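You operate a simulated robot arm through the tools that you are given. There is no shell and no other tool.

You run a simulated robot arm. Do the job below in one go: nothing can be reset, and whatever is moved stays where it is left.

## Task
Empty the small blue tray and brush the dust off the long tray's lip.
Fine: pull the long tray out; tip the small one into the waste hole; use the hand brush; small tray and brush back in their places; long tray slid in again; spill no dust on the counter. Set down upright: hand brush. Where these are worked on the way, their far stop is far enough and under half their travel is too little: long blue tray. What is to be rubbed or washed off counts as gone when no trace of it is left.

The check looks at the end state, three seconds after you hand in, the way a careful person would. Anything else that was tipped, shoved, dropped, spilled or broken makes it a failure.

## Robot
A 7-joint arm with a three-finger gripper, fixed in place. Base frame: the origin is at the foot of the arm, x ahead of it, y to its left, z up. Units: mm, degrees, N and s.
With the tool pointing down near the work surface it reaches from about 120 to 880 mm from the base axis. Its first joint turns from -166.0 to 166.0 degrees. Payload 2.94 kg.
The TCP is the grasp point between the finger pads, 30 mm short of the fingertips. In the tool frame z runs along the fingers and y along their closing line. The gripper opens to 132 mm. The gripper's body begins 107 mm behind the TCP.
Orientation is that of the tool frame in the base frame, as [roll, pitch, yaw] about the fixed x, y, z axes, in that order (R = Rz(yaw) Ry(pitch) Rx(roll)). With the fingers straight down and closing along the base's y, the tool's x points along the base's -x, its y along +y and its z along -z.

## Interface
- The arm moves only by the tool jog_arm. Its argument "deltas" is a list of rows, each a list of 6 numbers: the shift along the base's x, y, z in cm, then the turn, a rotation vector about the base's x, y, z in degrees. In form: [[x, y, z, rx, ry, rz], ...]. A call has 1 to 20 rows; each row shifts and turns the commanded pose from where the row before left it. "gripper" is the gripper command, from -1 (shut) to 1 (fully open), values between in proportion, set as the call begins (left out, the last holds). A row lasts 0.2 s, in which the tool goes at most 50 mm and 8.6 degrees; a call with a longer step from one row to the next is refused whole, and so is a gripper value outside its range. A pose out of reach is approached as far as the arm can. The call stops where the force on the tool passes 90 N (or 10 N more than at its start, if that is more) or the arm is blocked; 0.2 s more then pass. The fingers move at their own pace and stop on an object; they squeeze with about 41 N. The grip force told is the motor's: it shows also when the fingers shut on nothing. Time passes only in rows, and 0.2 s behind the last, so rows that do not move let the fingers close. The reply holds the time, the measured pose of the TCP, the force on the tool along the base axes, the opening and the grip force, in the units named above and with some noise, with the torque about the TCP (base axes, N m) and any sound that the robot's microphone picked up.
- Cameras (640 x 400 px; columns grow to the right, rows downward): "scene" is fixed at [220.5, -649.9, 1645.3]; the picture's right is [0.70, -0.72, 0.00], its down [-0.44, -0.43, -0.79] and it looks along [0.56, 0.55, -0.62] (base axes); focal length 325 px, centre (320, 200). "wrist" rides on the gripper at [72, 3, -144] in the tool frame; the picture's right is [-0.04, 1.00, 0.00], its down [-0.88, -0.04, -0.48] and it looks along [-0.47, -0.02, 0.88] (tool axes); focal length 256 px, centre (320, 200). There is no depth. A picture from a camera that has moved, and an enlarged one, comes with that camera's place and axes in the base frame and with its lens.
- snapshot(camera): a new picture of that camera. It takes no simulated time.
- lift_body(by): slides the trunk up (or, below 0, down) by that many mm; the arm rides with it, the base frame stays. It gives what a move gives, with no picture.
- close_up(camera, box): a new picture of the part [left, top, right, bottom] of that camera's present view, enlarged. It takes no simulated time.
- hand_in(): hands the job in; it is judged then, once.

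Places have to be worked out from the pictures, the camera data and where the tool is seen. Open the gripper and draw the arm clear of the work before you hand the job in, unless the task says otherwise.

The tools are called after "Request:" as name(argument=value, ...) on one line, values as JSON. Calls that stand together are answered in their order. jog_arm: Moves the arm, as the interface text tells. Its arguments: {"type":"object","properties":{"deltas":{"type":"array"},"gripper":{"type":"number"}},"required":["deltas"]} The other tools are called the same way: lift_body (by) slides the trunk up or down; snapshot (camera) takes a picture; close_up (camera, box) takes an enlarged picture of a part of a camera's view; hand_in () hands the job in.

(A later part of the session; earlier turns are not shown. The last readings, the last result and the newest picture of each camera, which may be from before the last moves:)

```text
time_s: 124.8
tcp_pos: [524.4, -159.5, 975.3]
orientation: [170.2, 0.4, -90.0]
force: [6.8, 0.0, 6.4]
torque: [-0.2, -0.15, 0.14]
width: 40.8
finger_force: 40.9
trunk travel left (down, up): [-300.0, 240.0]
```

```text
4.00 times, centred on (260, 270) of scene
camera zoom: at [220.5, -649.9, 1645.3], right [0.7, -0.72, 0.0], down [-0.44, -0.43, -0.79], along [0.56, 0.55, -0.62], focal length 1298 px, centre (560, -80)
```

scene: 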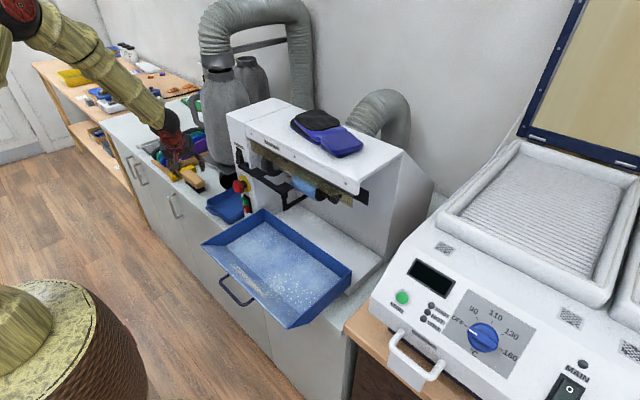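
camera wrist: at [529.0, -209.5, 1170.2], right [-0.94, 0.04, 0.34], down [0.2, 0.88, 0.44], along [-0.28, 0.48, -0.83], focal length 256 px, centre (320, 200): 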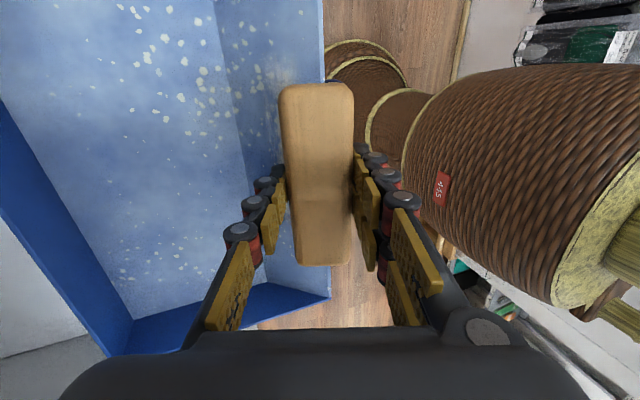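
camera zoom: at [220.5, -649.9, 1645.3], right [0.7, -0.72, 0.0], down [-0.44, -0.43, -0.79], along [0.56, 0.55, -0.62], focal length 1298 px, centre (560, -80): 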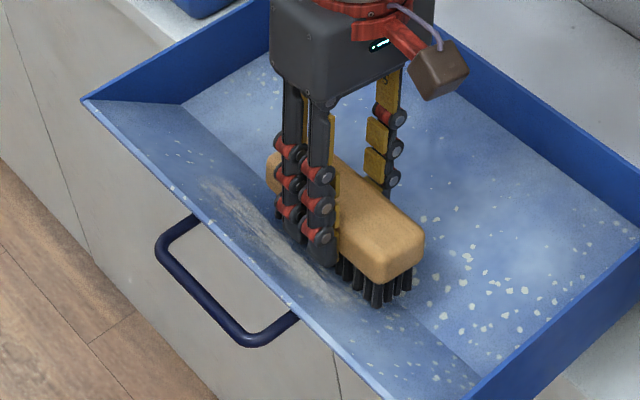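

The smear got fainter, so strokes work. I'll repeat with lifted returns, varying the y position.

Request:
jog_arm(deltas=[[0, 0, 2.5, 0, 0, 0], [-2.1, -1.2, 1.0, 0, 0, 0], [-2.1, -1.2, 0.9, 0, 0, 0], [0, 0, -1.0, 0, 0, 0], [0.2, 0, -0.4, 0, 0, 0], [0.8, 0, -0.6, 0, 0, 0], [0.8, 0, -0.6, 0, 0, 0], [0.8, 0, -0.6, 0, 0, 0], [0.8, 0, -0.6, 0, 0, 0], [0.8, 0, -0.6, 0, 0, 0]])

Request:
jog_arm(deltas=[[0, 0, 2.5, 0, 0, 0], [-2.1, 3.0, 1.0, 0, 0, 0], [-2.1, 3.0, 0.9, 0, 0, 0], [0, 0, -1.0, 0, 0, 0], [0.2, 0, -0.4, 0, 0, 0], [0.8, 0, -0.6, 0, 0, 0], [0.8, 0, -0.6, 0, 0, 0], [0.8, 0, -0.6, 0, 0, 0], [0.8, 0, -0.6, 0, 0, 0], [0.8, 0, -0.6, 0, 0, 0]])

Request:
close_up(camera="scene", box=[200, 220, 320, 320])

```text
time_s: 127.0
tcp_pos: [524.6, -184.0, 975.2]
orientation: [170.2, 0.3, -90.0]
force: [0.2, 0.1, -0.5]
torque: [-0.03, -0.04, 0.06]
width: 40.8
finger_force: 40.8
trunk travel left (down, up): [-300.0, 240.0]
```

```text
time_s: 129.2
tcp_pos: [523.2, -124.2, 975.8]
orientation: [170.2, 0.3, -90.0]
force: [0.2, -0.1, -0.6]
torque: [0.04, 0.0, 0.03]
width: 40.6
finger_force: 41.7
trunk travel left (down, up): [-300.0, 240.0]
```

```text
4.00 times, centred on (260, 270) of scene
camera zoom: at [220.5, -649.9, 1645.3], right [0.7, -0.72, 0.0], down [-0.44, -0.43, -0.79], along [0.56, 0.55, -0.62], focal length 1298 px, centre (560, -80)
```

zoom: 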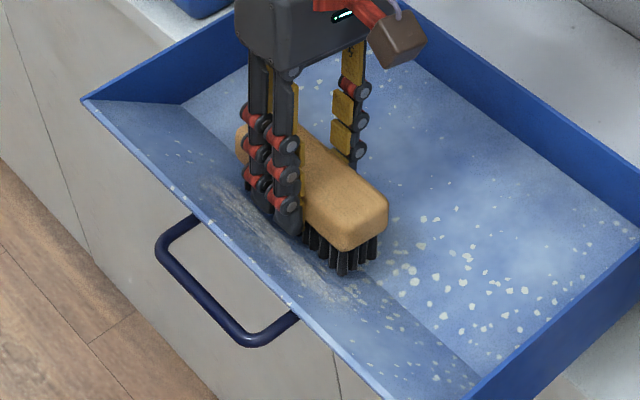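

It's fainter still, but contact was very light. I'll press about 3 mm deeper on the next strokes.

Request:
jog_arm(deltas=[[0, 0, 2.5, 0, 0, 0], [-2.1, -1.5, 1.0, 0, 0, 0], [-2.1, -1.5, 0.9, 0, 0, 0], [0, 0, -1.0, 0, 0, 0], [0.2, 0, -0.7, 0, 0, 0], [0.8, 0, -0.6, 0, 0, 0], [0.8, 0, -0.6, 0, 0, 0], [0.8, 0, -0.6, 0, 0, 0], [0.8, 0, -0.6, 0, 0, 0], [0.8, 0, -0.6, 0, 0, 0]])

Request:
jog_arm(deltas=[[0, 0, 2.8, 0, 0, 0], [-2.1, 2.5, 1.0, 0, 0, 0], [-2.1, 2.5, 0.9, 0, 0, 0], [0, 0, -1.0, 0, 0, 0], [0.2, 0, -0.7, 0, 0, 0], [0.8, 0, -0.6, 0, 0, 0], [0.8, 0, -0.6, 0, 0, 0], [0.8, 0, -0.6, 0, 0, 0], [0.8, 0, -0.6, 0, 0, 0], [0.8, 0, -0.6, 0, 0, 0]])

Request:
close_up(camera="scene", box=[200, 220, 320, 320])

```text
time_s: 131.4
tcp_pos: [524.3, -153.9, 973.8]
orientation: [170.3, 0.2, -90.0]
force: [11.0, -0.2, 21.1]
torque: [-0.05, 0.03, 0.13]
width: 40.9
finger_force: 41.5
trunk travel left (down, up): [-300.0, 240.0]
```

```text
time_s: 133.6
tcp_pos: [525.3, -102.9, 973.8]
orientation: [170.3, 0.3, -90.0]
force: [12.2, -0.8, 22.2]
torque: [-0.07, -0.01, 0.05]
width: 40.6
finger_force: 41.2
trunk travel left (down, up): [-300.0, 240.0]
```

```text
4.00 times, centred on (260, 270) of scene
camera zoom: at [220.5, -649.9, 1645.3], right [0.7, -0.72, 0.0], down [-0.44, -0.43, -0.79], along [0.56, 0.55, -0.62], focal length 1298 px, centre (560, -80)
```

zoom: 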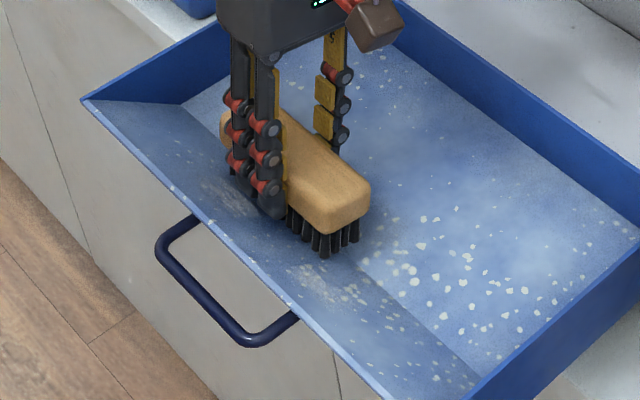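

The middle is cleared; remnants show at about y −180 and y −75. I'll stroke those columns with the same pressure.

Request:
jog_arm(deltas=[[0, 0, 2.8, 0, 0, 0], [-2.1, -4.0, 1.0, 0, 0, 0], [-2.1, -4.0, 0.9, 0, 0, 0], [0, 0, -1.0, 0, 0, 0], [0.2, 0, -0.7, 0, 0, 0], [0.8, 0, -0.6, 0, 0, 0], [0.8, 0, -0.6, 0, 0, 0], [0.8, 0, -0.6, 0, 0, 0], [0.8, 0, -0.6, 0, 0, 0], [0.8, 0, -0.6, 0, 0, 0]])

Request:
jog_arm(deltas=[[0, 0, 2.8, 0, 0, 0], [-2.1, -0.8, 1.0, 0, 0, 0], [-2.1, -0.7, 0.9, 0, 0, 0], [0, 0, -1.0, 0, 0, 0], [0.2, 0, -0.7, 0, 0, 0], [0.8, 0, -0.6, 0, 0, 0], [0.8, 0, -0.6, 0, 0, 0], [0.8, 0, -0.6, 0, 0, 0], [0.8, 0, -0.6, 0, 0, 0], [0.8, 0, -0.6, 0, 0, 0]])

Request:
close_up(camera="scene", box=[200, 220, 320, 320])

```text
time_s: 135.8
tcp_pos: [524.7, -183.2, 972.8]
orientation: [170.4, 0.3, -89.9]
force: [12.0, -0.7, 22.5]
torque: [0.05, 0.01, 0.02]
width: 40.8
finger_force: 41.2
trunk travel left (down, up): [-300.0, 240.0]
```

```text
time_s: 138.0
tcp_pos: [524.2, -199.0, 972.8]
orientation: [170.3, 0.2, -90.0]
force: [11.4, -0.2, 24.4]
torque: [0.07, 0.08, 0.02]
width: 41.1
finger_force: 41.1
trunk travel left (down, up): [-300.0, 240.0]
```

```text
4.00 times, centred on (260, 270) of scene
camera zoom: at [220.5, -649.9, 1645.3], right [0.7, -0.72, 0.0], down [-0.44, -0.43, -0.79], along [0.56, 0.55, -0.62], focal length 1298 px, centre (560, -80)
```

zoom: 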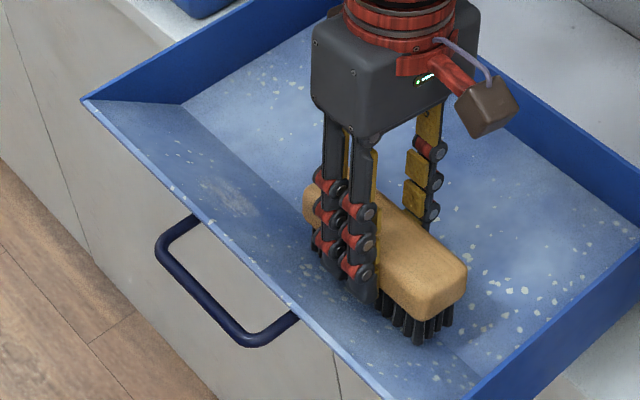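

The −y end is clear. Only the patch near y≈−75 remains, so I'll stroke there twice.

Request:
jog_arm(deltas=[[0, 0, 3.0, 0, 0, 0], [-1.0, 4.3, 0.5, 0, 0, 0], [-1.6, 4.3, 0.7, 0, 0, 0], [-1.6, 4.3, 0.7, 0, 0, 0], [0, 0, -1.2, 0, 0, 0], [0.2, 0, -0.7, 0, 0, 0], [0.8, 0, -0.6, 0, 0, 0], [0.8, 0, -0.6, 0, 0, 0], [0.8, 0, -0.6, 0, 0, 0], [0.8, 0, -0.6, 0, 0, 0], [0.8, 0, -0.6, 0, 0, 0]])

Request:
jog_arm(deltas=[[0, 0, 2.8, 0, 0, 0], [-2.1, 1.0, 1.0, 0, 0, 0], [-2.1, 1.0, 0.9, 0, 0, 0], [0, 0, -1.0, 0, 0, 0], [0.2, 0, -0.7, 0, 0, 0], [0.8, 0, -0.6, 0, 0, 0], [0.8, 0, -0.6, 0, 0, 0], [0.8, 0, -0.6, 0, 0, 0], [0.8, 0, -0.6, 0, 0, 0], [0.8, 0, -0.6, 0, 0, 0]])

Request:
close_up(camera="scene", box=[200, 220, 320, 320])

```text
time_s: 140.4
tcp_pos: [524.2, -69.0, 974.5]
orientation: [170.2, 0.3, -90.0]
force: [4.6, -1.4, 3.5]
torque: [-0.09, -0.08, 0.04]
width: 40.4
finger_force: 40.8
trunk travel left (down, up): [-300.0, 240.0]
```

```text
time_s: 142.6
tcp_pos: [523.5, -48.8, 974.1]
orientation: [170.3, 0.4, -90.1]
force: [8.7, 1.9, 17.0]
torque: [0.03, 0.03, 0.02]
width: 40.6
finger_force: 41.0
trunk travel left (down, up): [-300.0, 240.0]
```

```text
4.00 times, centred on (260, 270) of scene
camera zoom: at [220.5, -649.9, 1645.3], right [0.7, -0.72, 0.0], down [-0.44, -0.43, -0.79], along [0.56, 0.55, -0.62], focal length 1298 px, centre (560, -80)
```

zoom: 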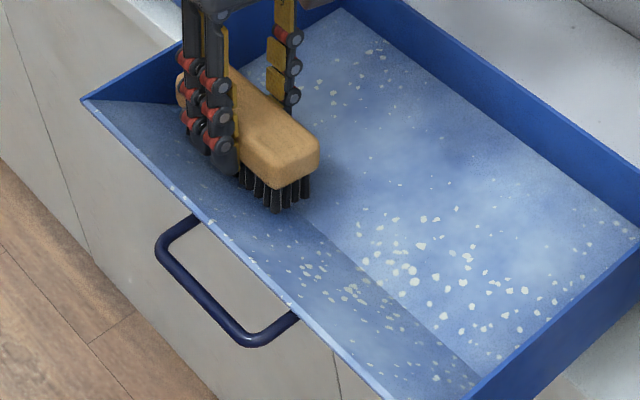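

The smear seems gone. I'll lift clear and inspect the lip closely from both cameras.

Request:
jog_arm(deltas=[[0, 0, 2.8, 0, 0, 0], [-1, 0, 4.0, 0, 0, 0], [-1, 1, 3.0, 0, -5, 0], [0, 3, 2, 0, -5, 0], [0, 4, 0, 0, 0, 0], [0, 4, 0, 0, 0, 0], [0, 4, 0, 0, 0, 0]])

Request:
close_up(camera="scene", box=[200, 210, 330, 320])

Request:
close_up(camera="scene", box=[210, 230, 290, 300])

Request:
snapshot(camera="wrist")

```text
time_s: 144.2
tcp_pos: [502.3, 110.6, 1090.2]
orientation: [-179.8, 0.3, -90.0]
force: [-0.3, 0.3, 0.0]
torque: [-0.01, 0.0, -0.01]
width: 40.8
finger_force: 41.5
trunk travel left (down, up): [-300.0, 240.0]
```

```text
3.64 times, centred on (265, 265) of scene
camera zoom: at [220.5, -649.9, 1645.3], right [0.7, -0.72, 0.0], down [-0.44, -0.43, -0.79], along [0.56, 0.55, -0.62], focal length 1180 px, centre (520, -36)
```

zoom: 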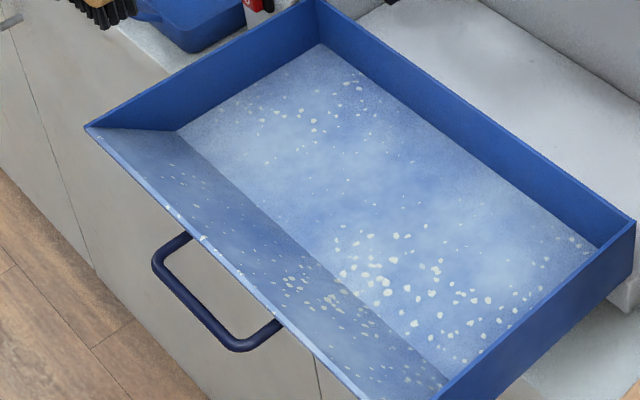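

```text
5.71 times, centred on (250, 265) of scene
camera zoom: at [220.5, -649.9, 1645.3], right [0.7, -0.72, 0.0], down [-0.44, -0.43, -0.79], along [0.56, 0.55, -0.62], focal length 1855 px, centre (720, -171)
```

zoom: 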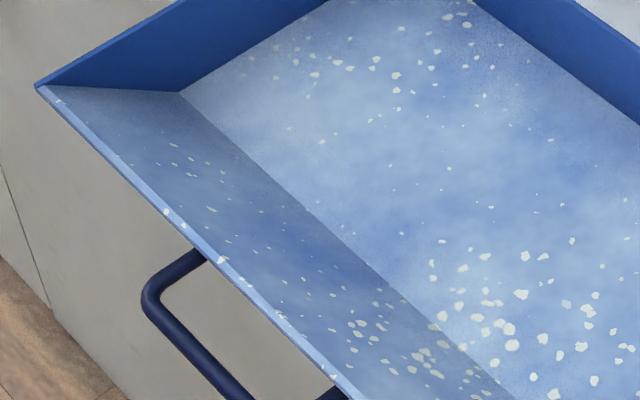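

```text
taken
camera wrist: at [499.8, 36.9, 1232.0], right [-1.0, 0.04, 0.0], down [0.04, 0.88, 0.48], along [0.02, 0.48, -0.88], focal length 256 px, centre (320, 200)
```

wrist: 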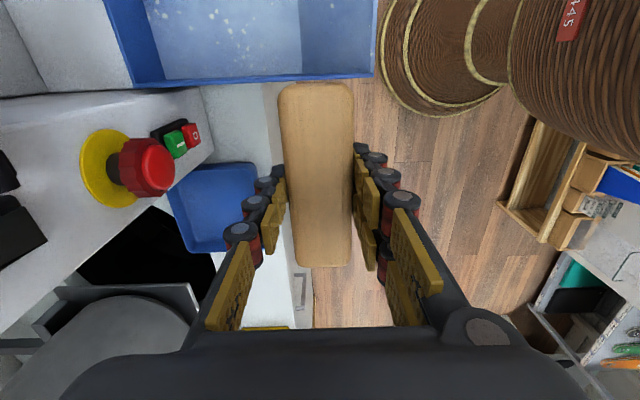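

The smear is gone; only the tray's fixed speckle pattern remains. To leave no faint residue I'll make one more set of overlapping strokes.

Request:
jog_arm(deltas=[[0, -4, 0, 0, 5, 0], [0, -4, 0, 0, 5, 0], [0, -4, -2, 0, 0, 0], [-1, -4, -2, 0, 0, 0], [-0.9, -2.6, -2, 0, 0, 0], [0, 0, -1.2, 0, 0, 0], [0, 0, -1.0, 0, 0, 0], [0.3, 0, -0.5, 0, 0, 0], [0.8, 0, -0.6, 0, 0, 0], [0.8, 0, -0.6, 0, 0, 0], [0.8, 0, -0.6, 0, 0, 0], [0.8, 0, -0.6, 0, 0, 0], [0.8, 0, -0.6, 0, 0, 0]])

Request:
jog_arm(deltas=[[0, 0, 2.8, 0, 0, 0], [-2.1, -2.2, 1.0, 0, 0, 0], [-2.1, -2.2, 0.9, 0, 0, 0], [0, 0, -1.0, 0, 0, 0], [0.2, 0, -0.75, 0, 0, 0], [0.8, 0, -0.6, 0, 0, 0], [0.8, 0, -0.6, 0, 0, 0], [0.8, 0, -0.6, 0, 0, 0], [0.8, 0, -0.6, 0, 0, 0], [0.8, 0, -0.6, 0, 0, 0]])

Request:
jog_arm(deltas=[[0, 0, 2.8, 0, 0, 0], [-2.1, -2.2, 1.0, 0, 0, 0], [-2.1, -2.2, 0.9, 0, 0, 0], [0, 0, -1.0, 0, 0, 0], [0.2, 0, -0.7, 0, 0, 0], [0.8, 0, -0.6, 0, 0, 0], [0.8, 0, -0.6, 0, 0, 0], [0.8, 0, -0.6, 0, 0, 0], [0.8, 0, -0.6, 0, 0, 0], [0.8, 0, -0.6, 0, 0, 0]])

Request:
jog_arm(deltas=[[0, 0, 2.8, 0, 0, 0], [-2.1, -2.0, 1.0, 0, 0, 0], [-2.1, -2.0, 0.9, 0, 0, 0], [0, 0, -1.0, 0, 0, 0], [0.2, 0, -0.7, 0, 0, 0], [0.8, 0, -0.6, 0, 0, 0], [0.8, 0, -0.6, 0, 0, 0], [0.8, 0, -0.6, 0, 0, 0], [0.8, 0, -0.6, 0, 0, 0], [0.8, 0, -0.6, 0, 0, 0]])

```text
time_s: 147.0
tcp_pos: [526.7, -75.9, 972.4]
orientation: [170.2, 0.5, -90.1]
force: [-0.2, 0.0, -1.6]
torque: [0.02, 0.0, 0.01]
width: 40.8
finger_force: 41.6
trunk travel left (down, up): [-300.0, 240.0]
```

```text
time_s: 149.2
tcp_pos: [526.8, -120.1, 973.1]
orientation: [170.2, 0.3, -90.1]
force: [0.1, -1.3, -0.8]
torque: [0.02, -0.02, 0.02]
width: 40.6
finger_force: 41.4
trunk travel left (down, up): [-300.0, 240.0]
```

```text
time_s: 151.4
tcp_pos: [528.6, -165.5, 974.3]
orientation: [170.2, 0.2, -89.9]
force: [0.4, -0.2, -1.8]
torque: [0.0, 0.0, 0.01]
width: 40.5
finger_force: 41.0
trunk travel left (down, up): [-300.0, 240.0]
```

```text
time_s: 153.6
tcp_pos: [527.7, -202.9, 974.3]
orientation: [170.2, 0.3, -90.0]
force: [-0.4, -0.1, -1.2]
torque: [-0.01, 0.01, 0.04]
width: 40.6
finger_force: 41.1
trunk travel left (down, up): [-300.0, 240.0]
```

Those passes hovered just off the surface. I'll repeat with 4 mm less x and a bit more press.

Request:
jog_arm(deltas=[[0, 0, 2.8, 0, 0, 0], [-2.3, 0.4, 1.0, 0, 0, 0], [-2.3, 0.4, 0.9, 0, 0, 0], [0, 0, -1.2, 0, 0, 0], [0.2, 0, -0.75, 0, 0, 0], [0.8, 0, -0.6, 0, 0, 0], [0.8, 0, -0.6, 0, 0, 0], [0.8, 0, -0.6, 0, 0, 0], [0.8, 0, -0.6, 0, 0, 0], [0.8, 0, -0.6, 0, 0, 0]])

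Request:
jog_arm(deltas=[[0, 0, 2.9, 0, 0, 0], [-2.1, 2.6, 1.0, 0, 0, 0], [-2.1, 2.6, 0.9, 0, 0, 0], [0, 0, -1.1, 0, 0, 0], [0.2, 0, -0.7, 0, 0, 0], [0.8, 0, -0.6, 0, 0, 0], [0.8, 0, -0.6, 0, 0, 0], [0.8, 0, -0.6, 0, 0, 0], [0.8, 0, -0.6, 0, 0, 0], [0.8, 0, -0.6, 0, 0, 0]])

Request:
jog_arm(deltas=[[0, 0, 2.9, 0, 0, 0], [-2.1, 2.8, 1.0, 0, 0, 0], [-2.1, 2.8, 0.9, 0, 0, 0], [0, 0, -1.1, 0, 0, 0], [0.2, 0, -0.7, 0, 0, 0], [0.8, 0, -0.6, 0, 0, 0], [0.8, 0, -0.6, 0, 0, 0], [0.8, 0, -0.6, 0, 0, 0], [0.8, 0, -0.6, 0, 0, 0], [0.8, 0, -0.6, 0, 0, 0]])

```text
time_s: 155.8
tcp_pos: [523.6, -196.0, 971.4]
orientation: [170.3, 0.2, -90.0]
force: [13.0, -1.1, 29.8]
torque: [-0.18, 0.1, 0.21]
width: 40.7
finger_force: 41.0
trunk travel left (down, up): [-300.0, 240.0]
```

```text
time_s: 158.0
tcp_pos: [524.9, -144.1, 970.8]
orientation: [170.3, 0.2, -90.0]
force: [11.7, -0.4, 22.9]
torque: [-0.09, 0.05, 0.08]
width: 40.7
finger_force: 41.2
trunk travel left (down, up): [-300.0, 240.0]
```

```text
time_s: 160.2
tcp_pos: [524.6, -88.2, 972.0]
orientation: [170.4, 0.3, -90.1]
force: [11.8, -0.8, 24.0]
torque: [-0.05, 0.04, 0.09]
width: 40.8
finger_force: 40.6
trunk travel left (down, up): [-300.0, 240.0]
```

Good contact on all three. I'll lift off and carry the brush back to its place.

Request:
jog_arm(deltas=[[0, 0, 3, 0, 0, 0], [-1, 0, 4, 0, 0, 0], [-1.4, 1, 4, 0, -5, 0], [0, 4, 0.5, 0, -5, 0], [0, 4.8, 0, 0, 0, 0], [0, 4.8, 0, 0, 0, 0], [0, 4.8, 0, 0, 0, 0], [0, 4.8, 0, 0, 0, 0], [0, 4.8, 0, 0, 0, 0], [0, 4.8, 0, 0, 0, 0], [0, 4.8, 0, 0, 0, 0], [0, 4.8, 0, 0, 0, 0], [0, 4.8, 0, 0, 0, 0], [0, 4.8, 0, 0, 0, 0], [0, 3.0, 0, 0, 0, 0]])

Request:
close_up(camera="scene", box=[210, 230, 290, 300])

```text
time_s: 163.4
tcp_pos: [500.6, 471.5, 1085.1]
orientation: [-179.8, 0.2, -89.9]
force: [-0.8, 0.5, -0.5]
torque: [0.03, 0.01, -0.02]
width: 40.5
finger_force: 41.4
trunk travel left (down, up): [-300.0, 240.0]
```

```text
5.71 times, centred on (250, 265) of scene
camera zoom: at [220.5, -649.9, 1645.3], right [0.7, -0.72, 0.0], down [-0.44, -0.43, -0.79], along [0.56, 0.55, -0.62], focal length 1855 px, centre (720, -171)
```

zoom: 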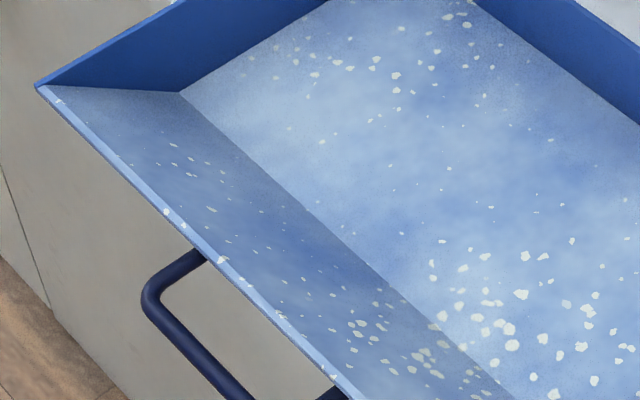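

The lip is clean. I'll bring the brush forward over its spot and lower it.

Request:
jog_arm(deltas=[[3, 0, 0, 0, 0, 0], [4, 0, 0, 0, 0, 0], [4, 0, 0, 0, 0, 0], [3.2, 0.1, -1, 0, 0, 0], [0, 0, -4, 0, 0, 0], [0, 0, -4, 0, 0, 0], [0, 0, -4, 0, 0, 0], [0, 0, -2.5, 0, 0, 0], [0, 0, -1, 0, 0, 0]])

Request:
close_up(camera="scene", box=[150, 130, 230, 200])

Request:
snapshot(camera="wrist")

```text
time_s: 165.4
tcp_pos: [641.5, 473.1, 919.8]
orientation: [-179.8, 0.3, -90.0]
force: [-0.2, -0.2, -0.6]
torque: [-0.01, -0.02, -0.04]
width: 40.7
finger_force: 41.8
trunk travel left (down, up): [-300.0, 240.0]
```

```text
5.71 times, centred on (190, 165) of scene
camera zoom: at [220.5, -649.9, 1645.3], right [0.7, -0.72, 0.0], down [-0.44, -0.43, -0.79], along [0.56, 0.55, -0.62], focal length 1855 px, centre (1063, 400)
```

zoom: 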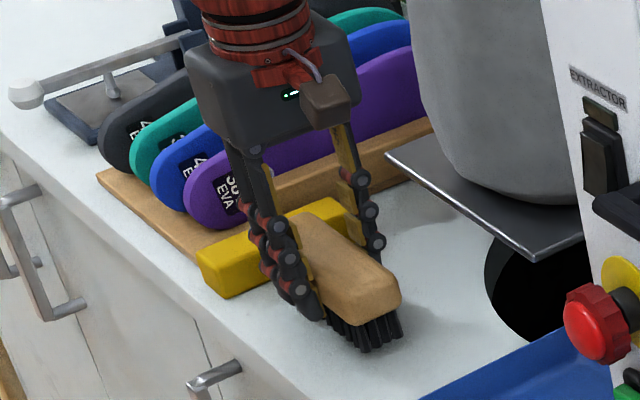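

```text
taken
camera wrist: at [637.4, 399.3, 1061.1], right [-1.0, 0.04, 0.0], down [0.04, 0.88, 0.48], along [0.02, 0.48, -0.88], focal length 256 px, centre (320, 200)
```

wrist: 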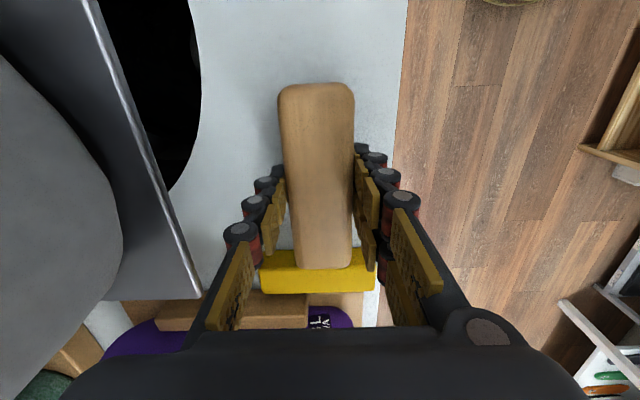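

I'll lower in small steps, watching for touch-down.

Request:
jog_arm(deltas=[[0.1, 0, -0.4, 0, 0, 0], [0, 0, -0.3, 0, 0, 0], [0, 0, 0, 0, 0, 0]])

Request:
jog_arm(deltas=[[0, 0, -0.2, 0, 0, 0], [0, 0, 0, 0, 0, 0]])

Request:
jog_arm(deltas=[[0, 0, -0.2, 0, 0, 0], [0, 0, 0, 0, 0, 0]])

Request:
jog_arm(deltas=[[0, 0, -0.15, 0, 0, 0], [0, 0, 0, 0, 0, 0]])

```text
time_s: 166.2
tcp_pos: [643.0, 473.2, 911.9]
orientation: [-179.8, 0.3, -90.0]
force: [0.9, 0.5, -0.9]
torque: [0.02, 0.01, 0.02]
width: 40.9
finger_force: 40.9
trunk travel left (down, up): [-300.0, 240.0]
```

```text
time_s: 166.8
tcp_pos: [642.9, 473.9, 911.3]
orientation: [-179.8, 0.2, -90.0]
force: [-0.2, -0.3, -0.2]
torque: [0.0, 0.01, -0.01]
width: 40.6
finger_force: 41.3
trunk travel left (down, up): [-300.0, 240.0]
```

```text
time_s: 167.4
tcp_pos: [644.0, 473.2, 908.9]
orientation: [-179.7, 0.3, -89.9]
force: [-0.4, -1.5, -0.9]
torque: [0.01, 0.01, -0.03]
width: 40.9
finger_force: 41.2
trunk travel left (down, up): [-300.0, 240.0]
```

```text
time_s: 168.0
tcp_pos: [643.2, 472.9, 908.5]
orientation: [-179.8, 0.3, -90.0]
force: [-0.1, -1.2, 1.9]
torque: [-0.21, 0.03, 0.0]
width: 40.4
finger_force: 40.4
trunk travel left (down, up): [-300.0, 240.0]
```

One end of the bristles has touched. I'll lower another 1–2 mm so it levels, then release.

Request:
jog_arm(deltas=[[0, 0, -0.15, 0, 0, 0], [0, 0, 0, 0, 0, 0]])

Request:
jog_arm(deltas=[[0, 0, 0, 0, 0, 0], [0, 0, 0, 0, 0, 0], [0, 0, 0, 0, 0, 0], [0, 0, 1, 0, 0, 0], [0, 0, 3, 0, 0, 0], [0, 0, 4, 0, 0, 0]], gripper=0.1)

Request:
snapshot(camera="wrist")

Request:
close_up(camera="scene", box=[150, 130, 230, 200])

```text
time_s: 168.6
tcp_pos: [643.2, 472.9, 908.6]
orientation: [-179.7, 0.5, -90.0]
force: [1.2, 0.3, 10.9]
torque: [-0.68, 0.16, 0.02]
width: 40.6
finger_force: 40.9
trunk travel left (down, up): [-300.0, 240.0]
```

```text
time_s: 170.0
tcp_pos: [643.5, 470.8, 986.5]
orientation: [-179.8, 0.2, -90.0]
force: [-0.7, -0.5, -0.3]
torque: [-0.01, -0.04, 0.0]
width: 72.9
finger_force: 0.0
trunk travel left (down, up): [-300.0, 240.0]
```

```text
taken
camera wrist: at [639.6, 397.3, 1128.2], right [-1.0, 0.04, 0.0], down [0.04, 0.88, 0.48], along [0.02, 0.48, -0.88], focal length 256 px, centre (320, 200)
```

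wrist: 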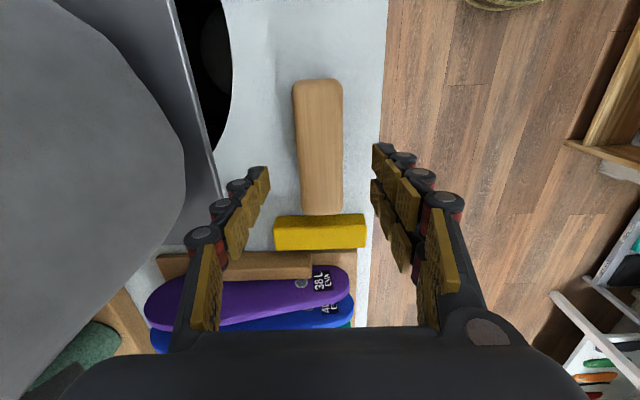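

```text
5.71 times, centred on (190, 165) of scene
camera zoom: at [220.5, -649.9, 1645.3], right [0.7, -0.72, 0.0], down [-0.44, -0.43, -0.79], along [0.56, 0.55, -0.62], focal length 1855 px, centre (1063, 400)
```

zoom: 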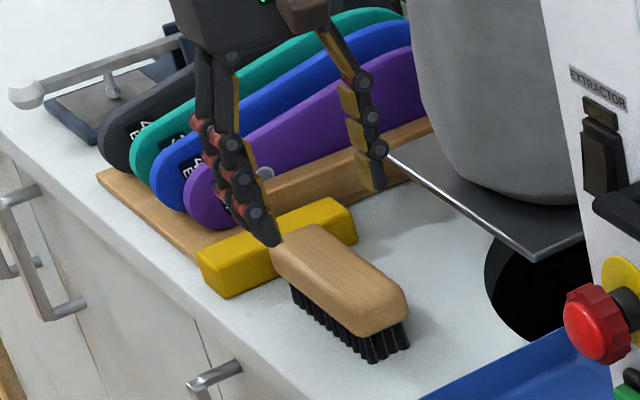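

The brush stands upright in its place. Next I'll fetch the small tray: rise, yaw back, and re-tilt at a safe height.

Request:
jog_arm(deltas=[[-1, 0, 4, 0, 0, 0], [-2, -1, 4, 0, 0, 0], [-3, -2, 3.5, 0, 0, -4], [-2.3, -3, 3, 0, 0, -8], [0, -3, 0, 0, 0, -8.2], [0, -3, 0, 0, 0, -8.2], [0, -2, 0, 0, 0, -8.2], [0, -1.2, 0, 0, 0, -8.2], [0, 0, 0, 0, 0, -8.2], [0, 0, 0, 0, 0, -8.2], [0, 0, 0, 0, 0, -8.2], [0, 0, 0, 0, 0, -8.2], [0, 0, 0, 0, 0, -8.2], [0, 0, 0, 0, 0, -4.2]], gripper=-0.6)

Request:
jog_arm(deltas=[[0, 0, 0, 0, -8, 0], [0, 0, 0, 0, -8, 0], [0, 0, 0, 0, -8, 0], [0, 0, 0, 0, -8, 0], [0, 0, 0, 0, -8, 0]])

Request:
snapshot(camera="wrist")

```text
refused: row 3 steps farther than a row can; nothing moved
```

```text
time_s: 171.2
tcp_pos: [643.3, 474.6, 986.5]
orientation: [-139.6, 0.3, -89.7]
force: [0.7, 0.2, 0.2]
torque: [-0.01, 0.07, -0.04]
width: 72.5
finger_force: 0.1
trunk travel left (down, up): [-300.0, 240.0]
```

```text
taken
camera wrist: at [547.9, 400.1, 1092.4], right [-0.76, 0.04, -0.65], down [-0.28, 0.88, 0.39], along [0.58, 0.48, -0.66], focal length 256 px, centre (320, 200)
```

wrist: 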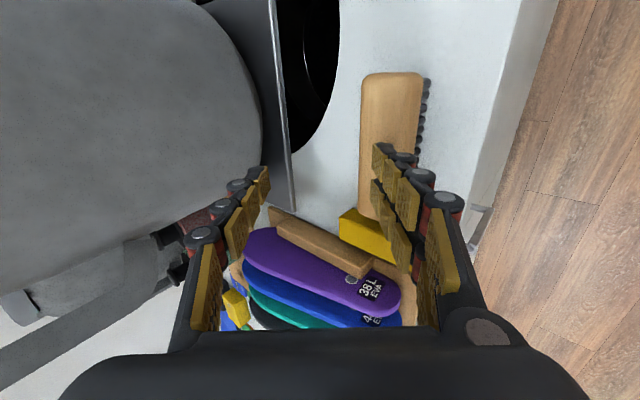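

The first move was refused and the tilt happened here instead; there's no contact. I'll undo the tilt first and then go up in smaller steps.

Request:
jog_arm(deltas=[[0, 0, 0.5, 0, 8, 0], [0, 0, 0.5, 0, 8, 0], [0, 0, 0.5, 0, 8, 0], [0, 0, 0.5, 0, 8, 0], [0, 0, 0.5, 0, 8, 0], [0, 0, 3, 0, 0, 0], [-1, 0, 4, 0, 0, 0], [-2, -1, 4, 0, 0, 0], [-3, -2, 2, 0, 0, -4], [-2.3, -3, 1, 0, 0, -8]], gripper=-0.6)

Request:
close_up(camera="scene", box=[130, 100, 260, 210])

```text
time_s: 173.4
tcp_pos: [560.5, 411.8, 1153.4]
orientation: [-179.9, 0.3, -102.1]
force: [0.0, -0.9, -0.1]
torque: [0.05, 0.02, -0.01]
width: 26.4
finger_force: 0.1
trunk travel left (down, up): [-300.0, 240.0]
```

```text
3.64 times, centred on (195, 155) of scene
camera zoom: at [220.5, -649.9, 1645.3], right [0.7, -0.72, 0.0], down [-0.44, -0.43, -0.79], along [0.56, 0.55, -0.62], focal length 1180 px, centre (774, 364)
```

zoom: 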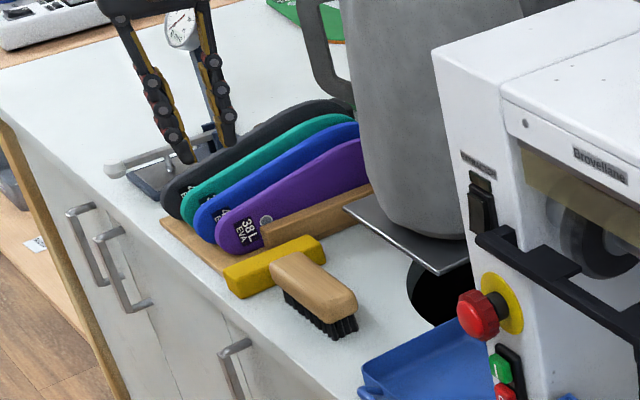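

Everything's undisturbed. I'll finish the yaw, move over to the tray's grip line, and then tilt.

Request:
jog_arm(deltas=[[0, -3, 0, 0, 0, -8.2], [0, -3, 0, 0, 0, -8.2], [0, -2, 0, 0, 0, -8.2], [0, -1.4, 0, 0, 0, -8.2], [0, 0, 0, 0, 0, -8.2], [0, 0, 0, 0, 0, -8.2], [0, 0, 0, 0, 0, -8.2], [0, 0, 0, 0, 0, -8.2], [0, 0, 0, 0, 0, -8.2], [0, 0, 0, 0, 0, -4.1], [-1, 0, -1, 0, -8, 0], [-1, 0, -1, 0, -8, 0], [-1, 0, -1, 0, -8, 0], [0, 0, -1, 0, -8, 0], [0, 0, -1, 0, -8, 0]])

Request:
snapshot(camera="wrist")

```text
time_s: 176.6
tcp_pos: [529.2, 318.9, 1102.5]
orientation: [-179.8, 40.4, -179.9]
force: [0.4, 0.8, 0.5]
torque: [0.01, 0.05, -0.02]
width: 26.4
finger_force: 0.0
trunk travel left (down, up): [-300.0, 240.0]
```

```text
taken
camera wrist: at [381.8, 321.5, 1163.3], right [0.03, 1.0, 0.02], down [0.36, -0.04, 0.93], along [0.93, -0.02, -0.36], focal length 256 px, centre (320, 200)
```

wrist: 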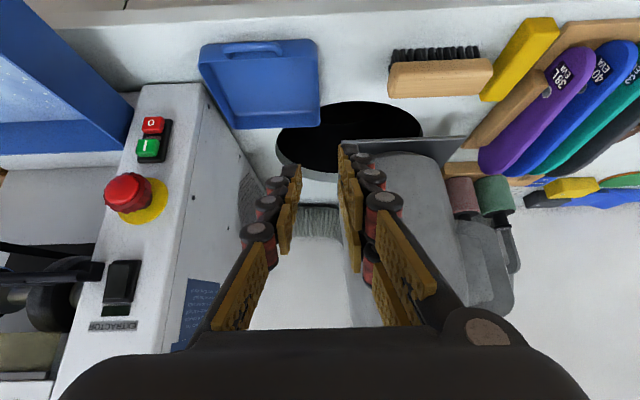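

The tray is in view with its +y wall on the tool line. I'll drop vertically a bit, then go in along the tool axis.

Request:
jog_arm(deltas=[[0, 0, -3.6, 0, 0, 0], [0, 0, -3.6, 0, 0, 0], [2.5, 0, -3.0, 0, 0, 0], [2.5, 0, -3.0, 0, 0, 0], [2.5, 0, -3.0, 0, 0, 0]])

Request:
close_up(camera="wrist", box=[200, 40, 440, 240])

```text
time_s: 177.8
tcp_pos: [607.5, 319.9, 938.1]
orientation: [-179.6, 40.3, -179.9]
force: [0.1, 0.0, 1.3]
torque: [0.0, 0.03, -0.04]
width: 26.7
finger_force: 0.0
trunk travel left (down, up): [-300.0, 240.0]
```

```text
2.00 times, centred on (320, 140) of wrist
camera zoom: at [459.0, 323.3, 999.0], right [0.03, 1.0, 0.02], down [0.36, -0.03, 0.93], along [0.93, -0.02, -0.36], focal length 512 px, centre (320, 320)
```

zoom: 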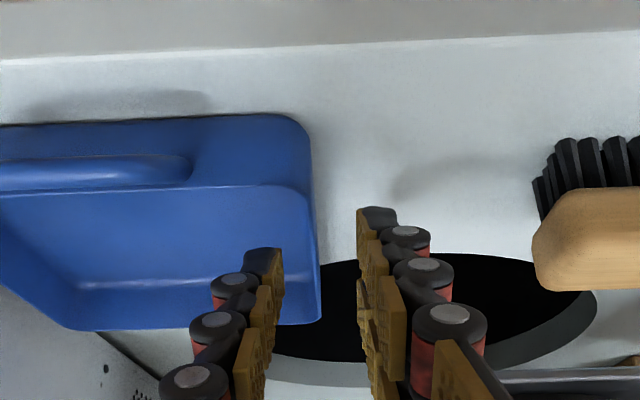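

It's well aligned. I'll do the final approach, close, and check.

Request:
jog_arm(deltas=[[1.25, -0.15, -1.5, 0, 0, 0], [0.84, 0, -1.0, 0, 0, 0], [0.8, 0, -0.95, 0, 0, 0], [0, 0, 0, 0, 0, 0]])

Request:
jog_arm(deltas=[[0, 0, 0, 0, 0, 0], [0, 0, 0, 0, 0, 0], [0, 0, 0, 0, 0, 0], [0, 0, 0, 0, 0, 0]], gripper=-1)

Request:
close_up(camera="wrist", box=[200, 40, 440, 240])

```text
time_s: 178.8
tcp_pos: [633.7, 317.1, 902.8]
orientation: [-179.5, 40.3, -179.8]
force: [-0.4, -0.2, -1.0]
torque: [0.0, 0.05, 0.02]
width: 26.2
finger_force: 0.0
trunk travel left (down, up): [-300.0, 240.0]
```

```text
time_s: 179.8
tcp_pos: [635.7, 319.4, 903.4]
orientation: [-179.6, 40.3, -179.9]
force: [0.0, -0.2, -0.2]
torque: [0.06, -0.08, -0.04]
width: 6.0
finger_force: 31.5
trunk travel left (down, up): [-300.0, 240.0]
```

```text
2.00 times, centred on (320, 140) of wrist
camera zoom: at [486.9, 320.9, 965.1], right [0.03, 1.0, 0.02], down [0.36, -0.03, 0.93], along [0.93, -0.02, -0.36], focal length 512 px, centre (320, 320)
```

zoom: 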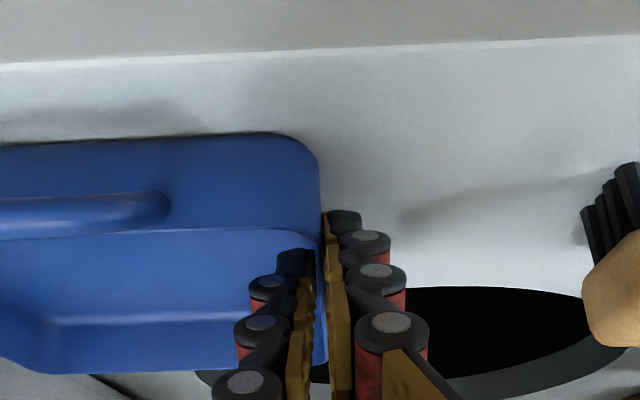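

The grip is good. I'll lift and carry the small tray back to the long tray along the known path.

Request:
jog_arm(deltas=[[0, 0, 1.5, 0, 0, 0], [0, 0, 3, 0, 0, 0], [-1, 0, 3.5, 0, 0, 0], [-3, 0, 3.5, 0, 0, 0], [-3, 0, 3.5, 0, 0, 0], [-3, 0, 3, 0, 0, 0], [-3, 0, 2.5, 0, 0, 0], [-1.8, -2, 1, 0, 0, 0], [0, -3.5, 0, 0, 0, 0], [0, -4, 0, 0, 0, 0], [0, -4, 0, 0, 0, 0], [0, -4, 0, 0, 0, 0], [0, -4, 0, 0, 0, 0], [0, -4, 0, 0, 0, 0], [0, -4, 0, 0, 0, 0], [0, -4, 0, 0, 0, 0], [0, -4, 0, 0, 0, 0], [0, -1.7, 0, 0, 0, 0]])

Request:
snapshot(camera="scene")

```text
time_s: 183.6
tcp_pos: [484.1, -76.0, 1119.2]
orientation: [-179.7, 40.4, -179.8]
force: [-0.5, 0.9, -2.2]
torque: [0.14, 0.02, 0.01]
width: 6.0
finger_force: 31.8
trunk travel left (down, up): [-300.0, 240.0]
```

```text
taken
```

scene: 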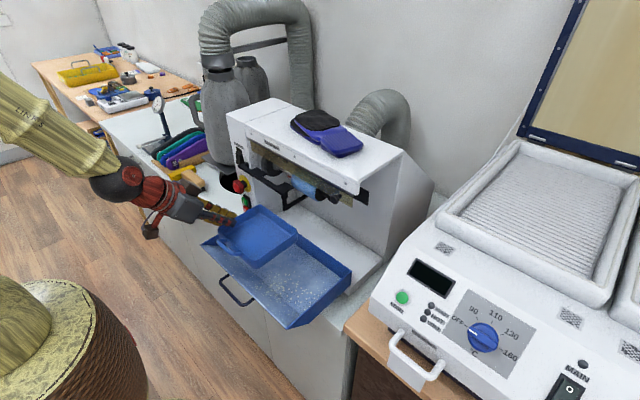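

I'm over the long tray. I'll go forward and down to the recorded place.

Request:
jog_arm(deltas=[[2.5, 0.1, -1, 0, 0, 0], [2.5, 0.1, -3, 0, 0, 0], [2.5, 0, -3, 0, 0, 0], [1.4, 0, -3, 0, 0, 0], [0, 0, -2.5, 0, 0, 0], [0, 0, -2.0, 0, 0, 0], [0, 0, -1.1, 0, 0, 0], [0, 0, 0, 0, 0, 0]])

Request:
close_up(camera="scene", box=[180, 180, 370, 330])

```text
time_s: 185.4
tcp_pos: [575.2, -72.0, 964.8]
orientation: [-179.5, 40.2, -179.7]
force: [0.3, -0.4, -2.8]
torque: [0.13, 0.06, 0.0]
width: 5.8
finger_force: 31.8
trunk travel left (down, up): [-300.0, 240.0]
```

```text
2.67 times, centred on (275, 255) of scene
camera zoom: at [220.5, -649.9, 1645.3], right [0.7, -0.72, 0.0], down [-0.44, -0.43, -0.79], along [0.56, 0.55, -0.62], focal length 866 px, centre (440, 53)
```

zoom: 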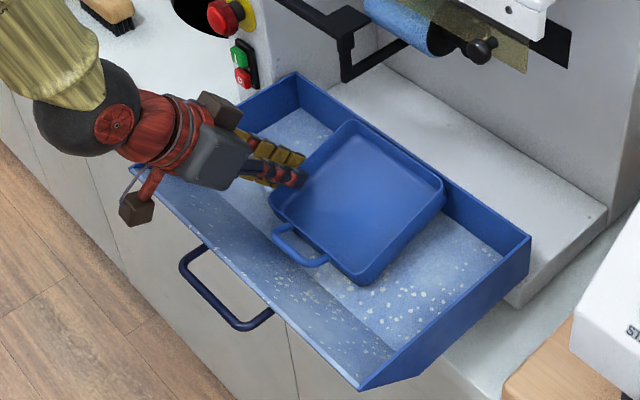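

The strokes nudged the long tray about 11 mm inward. I'll shift the small tray by the same amount to keep its place inside, then lower it.

Request:
jog_arm(deltas=[[0.9, -0.15, 0, 0, 0, 0], [0, 0, -0.6, 0, 0, 0], [0, 0, -0.4, 0, 0, 0], [0, 0, -0.2, 0, 0, 0], [0, 0, 0, 0, 0, 0]])

Request:
close_up(camera="scene", box=[180, 180, 370, 330])

```text
time_s: 186.6
tcp_pos: [582.4, -74.9, 952.9]
orientation: [-179.7, 40.3, -179.8]
force: [1.3, -1.4, 22.5]
torque: [0.07, 0.4, -0.11]
width: 6.1
finger_force: 32.4
trunk travel left (down, up): [-300.0, 240.0]
```

```text
2.67 times, centred on (275, 255) of scene
camera zoom: at [220.5, -649.9, 1645.3], right [0.7, -0.72, 0.0], down [-0.44, -0.43, -0.79], along [0.56, 0.55, -0.62], focal length 866 px, centre (440, 53)
```

zoom: 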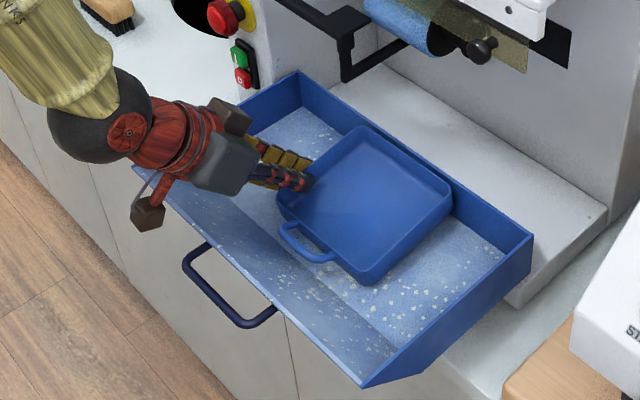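

The back of the small tray seems to be caught on the long tray's rear wall (22 N and it looks tilted). I'll lift, back off in x and look closely.

Request:
jog_arm(deltas=[[0, 0, 1.0, 0, 0, 0], [-0.5, 0, 1.0, 0, 0, 0], [-0.4, 0, 0, 0, 0, 0], [0, 0, 0, 0, 0, 0]])

Request:
close_up(camera="scene", box=[180, 180, 370, 330])

Request:
close_up(camera="scene", box=[235, 200, 345, 290])

Request:
snapshot(camera="wrist")

```text
time_s: 187.6
tcp_pos: [574.2, -73.9, 972.1]
orientation: [-179.7, 40.2, -179.8]
force: [0.5, -0.3, -1.6]
torque: [0.14, 0.07, 0.01]
width: 5.9
finger_force: 31.8
trunk travel left (down, up): [-300.0, 240.0]
```

```text
2.67 times, centred on (275, 255) of scene
camera zoom: at [220.5, -649.9, 1645.3], right [0.7, -0.72, 0.0], down [-0.44, -0.43, -0.79], along [0.56, 0.55, -0.62], focal length 866 px, centre (440, 53)
```

zoom: 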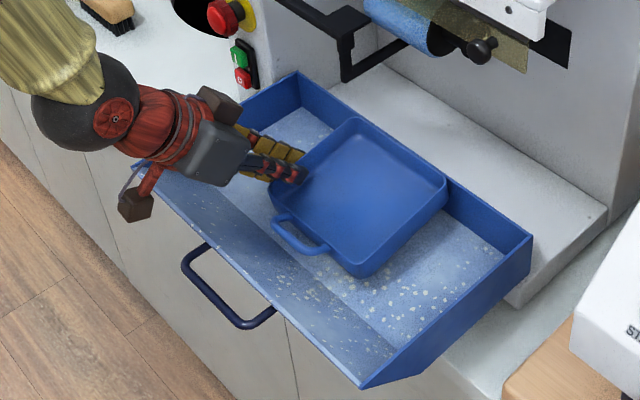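

```text
4.44 times, centred on (290, 245) of scene
camera zoom: at [220.5, -649.9, 1645.3], right [0.7, -0.72, 0.0], down [-0.44, -0.43, -0.79], along [0.56, 0.55, -0.62], focal length 1443 px, centre (453, 0)
```

zoom: 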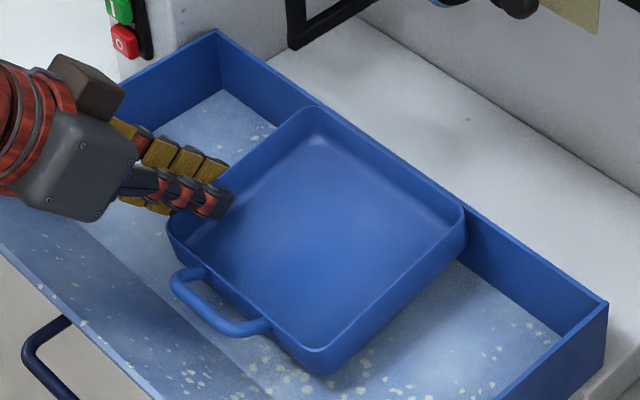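

```text
taken
camera wrist: at [426.8, -71.1, 1033.2], right [0.03, 1.0, 0.02], down [0.36, -0.03, 0.93], along [0.93, -0.02, -0.36], focal length 256 px, centre (320, 200)
```

wrist: 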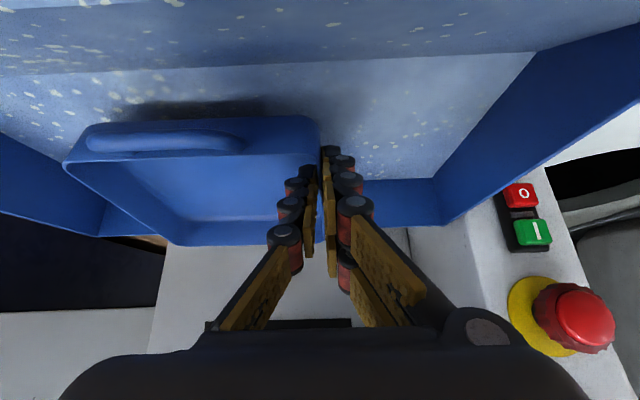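

The tray has pitched a few degrees in the grip (rear raised). I'll rotate the tool to level it before setting it down.

Request:
jog_arm(deltas=[[0, 0, 0.3, 0, 4, 0], [0, 0, 0.3, 0, 4, 0], [0, 0, 0, 0, 0, 0]])

Request:
close_up(camera="scene", box=[180, 180, 370, 330])

Request:
close_up(camera="scene", box=[235, 200, 345, 290])

```text
time_s: 188.4
tcp_pos: [574.6, -74.3, 977.5]
orientation: [-179.7, 32.2, -179.9]
force: [0.2, 0.2, -2.5]
torque: [0.16, 0.06, 0.0]
width: 6.2
finger_force: 31.6
trunk travel left (down, up): [-300.0, 240.0]
```

```text
2.67 times, centred on (275, 255) of scene
camera zoom: at [220.5, -649.9, 1645.3], right [0.7, -0.72, 0.0], down [-0.44, -0.43, -0.79], along [0.56, 0.55, -0.62], focal length 866 px, centre (440, 53)
```

zoom: 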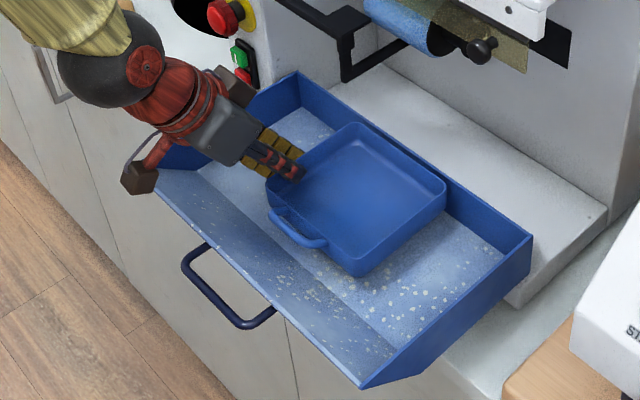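

```text
4.44 times, centred on (290, 245) of scene
camera zoom: at [220.5, -649.9, 1645.3], right [0.7, -0.72, 0.0], down [-0.44, -0.43, -0.79], along [0.56, 0.55, -0.62], focal length 1443 px, centre (453, 0)
```

zoom: 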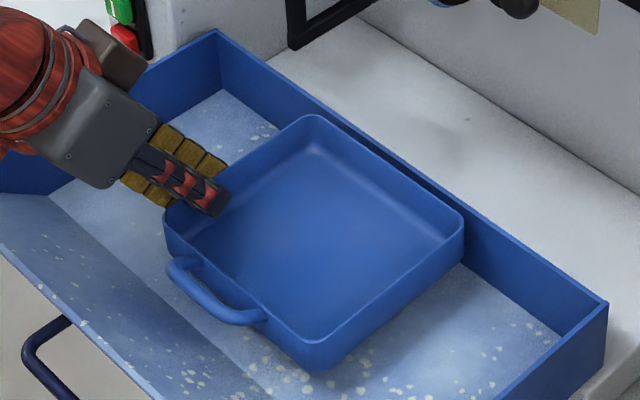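

It looks level now. I'll move forward 8 mm and lower until touch.

Request:
jog_arm(deltas=[[0.8, 0, -0.6, 0, 0, 0], [0, 0, -0.8, 0, 0, 0], [0, 0, -0.5, 0, 0, 0], [0, 0, 0, 0, 0, 0]])

Request:
jog_arm(deltas=[[0, 0, -0.3, 0, 0, 0], [0, 0, 0, 0, 0, 0]])

Request:
close_up(camera="scene", box=[235, 200, 345, 290])

```text
time_s: 189.4
tcp_pos: [582.6, -73.9, 959.3]
orientation: [-179.6, 32.3, -179.8]
force: [-0.2, -0.5, -1.6]
torque: [0.15, 0.07, 0.0]
width: 5.9
finger_force: 32.3
trunk travel left (down, up): [-300.0, 240.0]
```

```text
time_s: 190.0
tcp_pos: [583.3, -73.8, 955.8]
orientation: [-179.7, 32.3, -179.8]
force: [-0.5, -0.8, -1.9]
torque: [0.14, 0.05, 0.0]
width: 5.9
finger_force: 31.8
trunk travel left (down, up): [-300.0, 240.0]
```

```text
4.44 times, centred on (290, 245) of scene
camera zoom: at [220.5, -649.9, 1645.3], right [0.7, -0.72, 0.0], down [-0.44, -0.43, -0.79], along [0.56, 0.55, -0.62], focal length 1443 px, centre (453, 0)
```

zoom: 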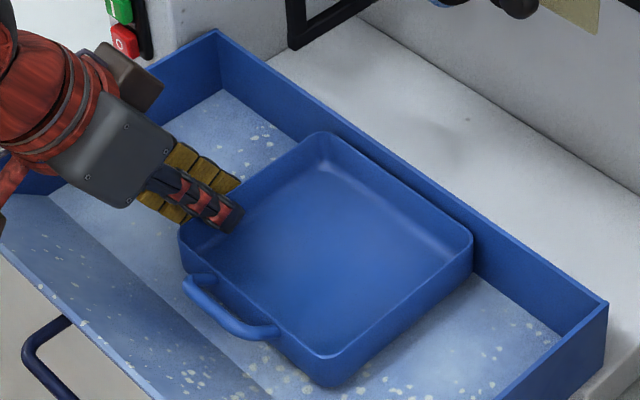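

Still hanging freely. I'll keep going down in small steps.

Request:
jog_arm(deltas=[[0, 0, -0.3, 0, 0, 0], [0, 0, 0, 0, 0, 0]])

Request:
jog_arm(deltas=[[0, 0, -0.2, 0, 0, 0], [0, 0, 0, 0, 0, 0]])

Request:
jog_arm(deltas=[[0, 0, -0.2, 0, 0, 0], [0, 0, 0, 0, 0, 0]])

```text
time_s: 190.6
tcp_pos: [582.2, -74.9, 954.3]
orientation: [-179.7, 32.3, -179.9]
force: [-0.2, -0.1, -2.2]
torque: [0.15, 0.05, 0.0]
width: 5.9
finger_force: 32.1
trunk travel left (down, up): [-300.0, 240.0]
```

```text
time_s: 191.2
tcp_pos: [580.8, -74.0, 950.8]
orientation: [-179.8, 32.3, -179.7]
force: [-0.1, -0.2, -2.4]
torque: [0.18, 0.07, -0.01]
width: 6.2
finger_force: 32.1
trunk travel left (down, up): [-300.0, 240.0]
```

```text
time_s: 191.8
tcp_pos: [583.7, -74.0, 949.5]
orientation: [-179.8, 32.3, -179.8]
force: [0.3, 0.1, -0.2]
torque: [-0.02, 0.13, 0.04]
width: 6.3
finger_force: 31.6
trunk travel left (down, up): [-300.0, 240.0]
```

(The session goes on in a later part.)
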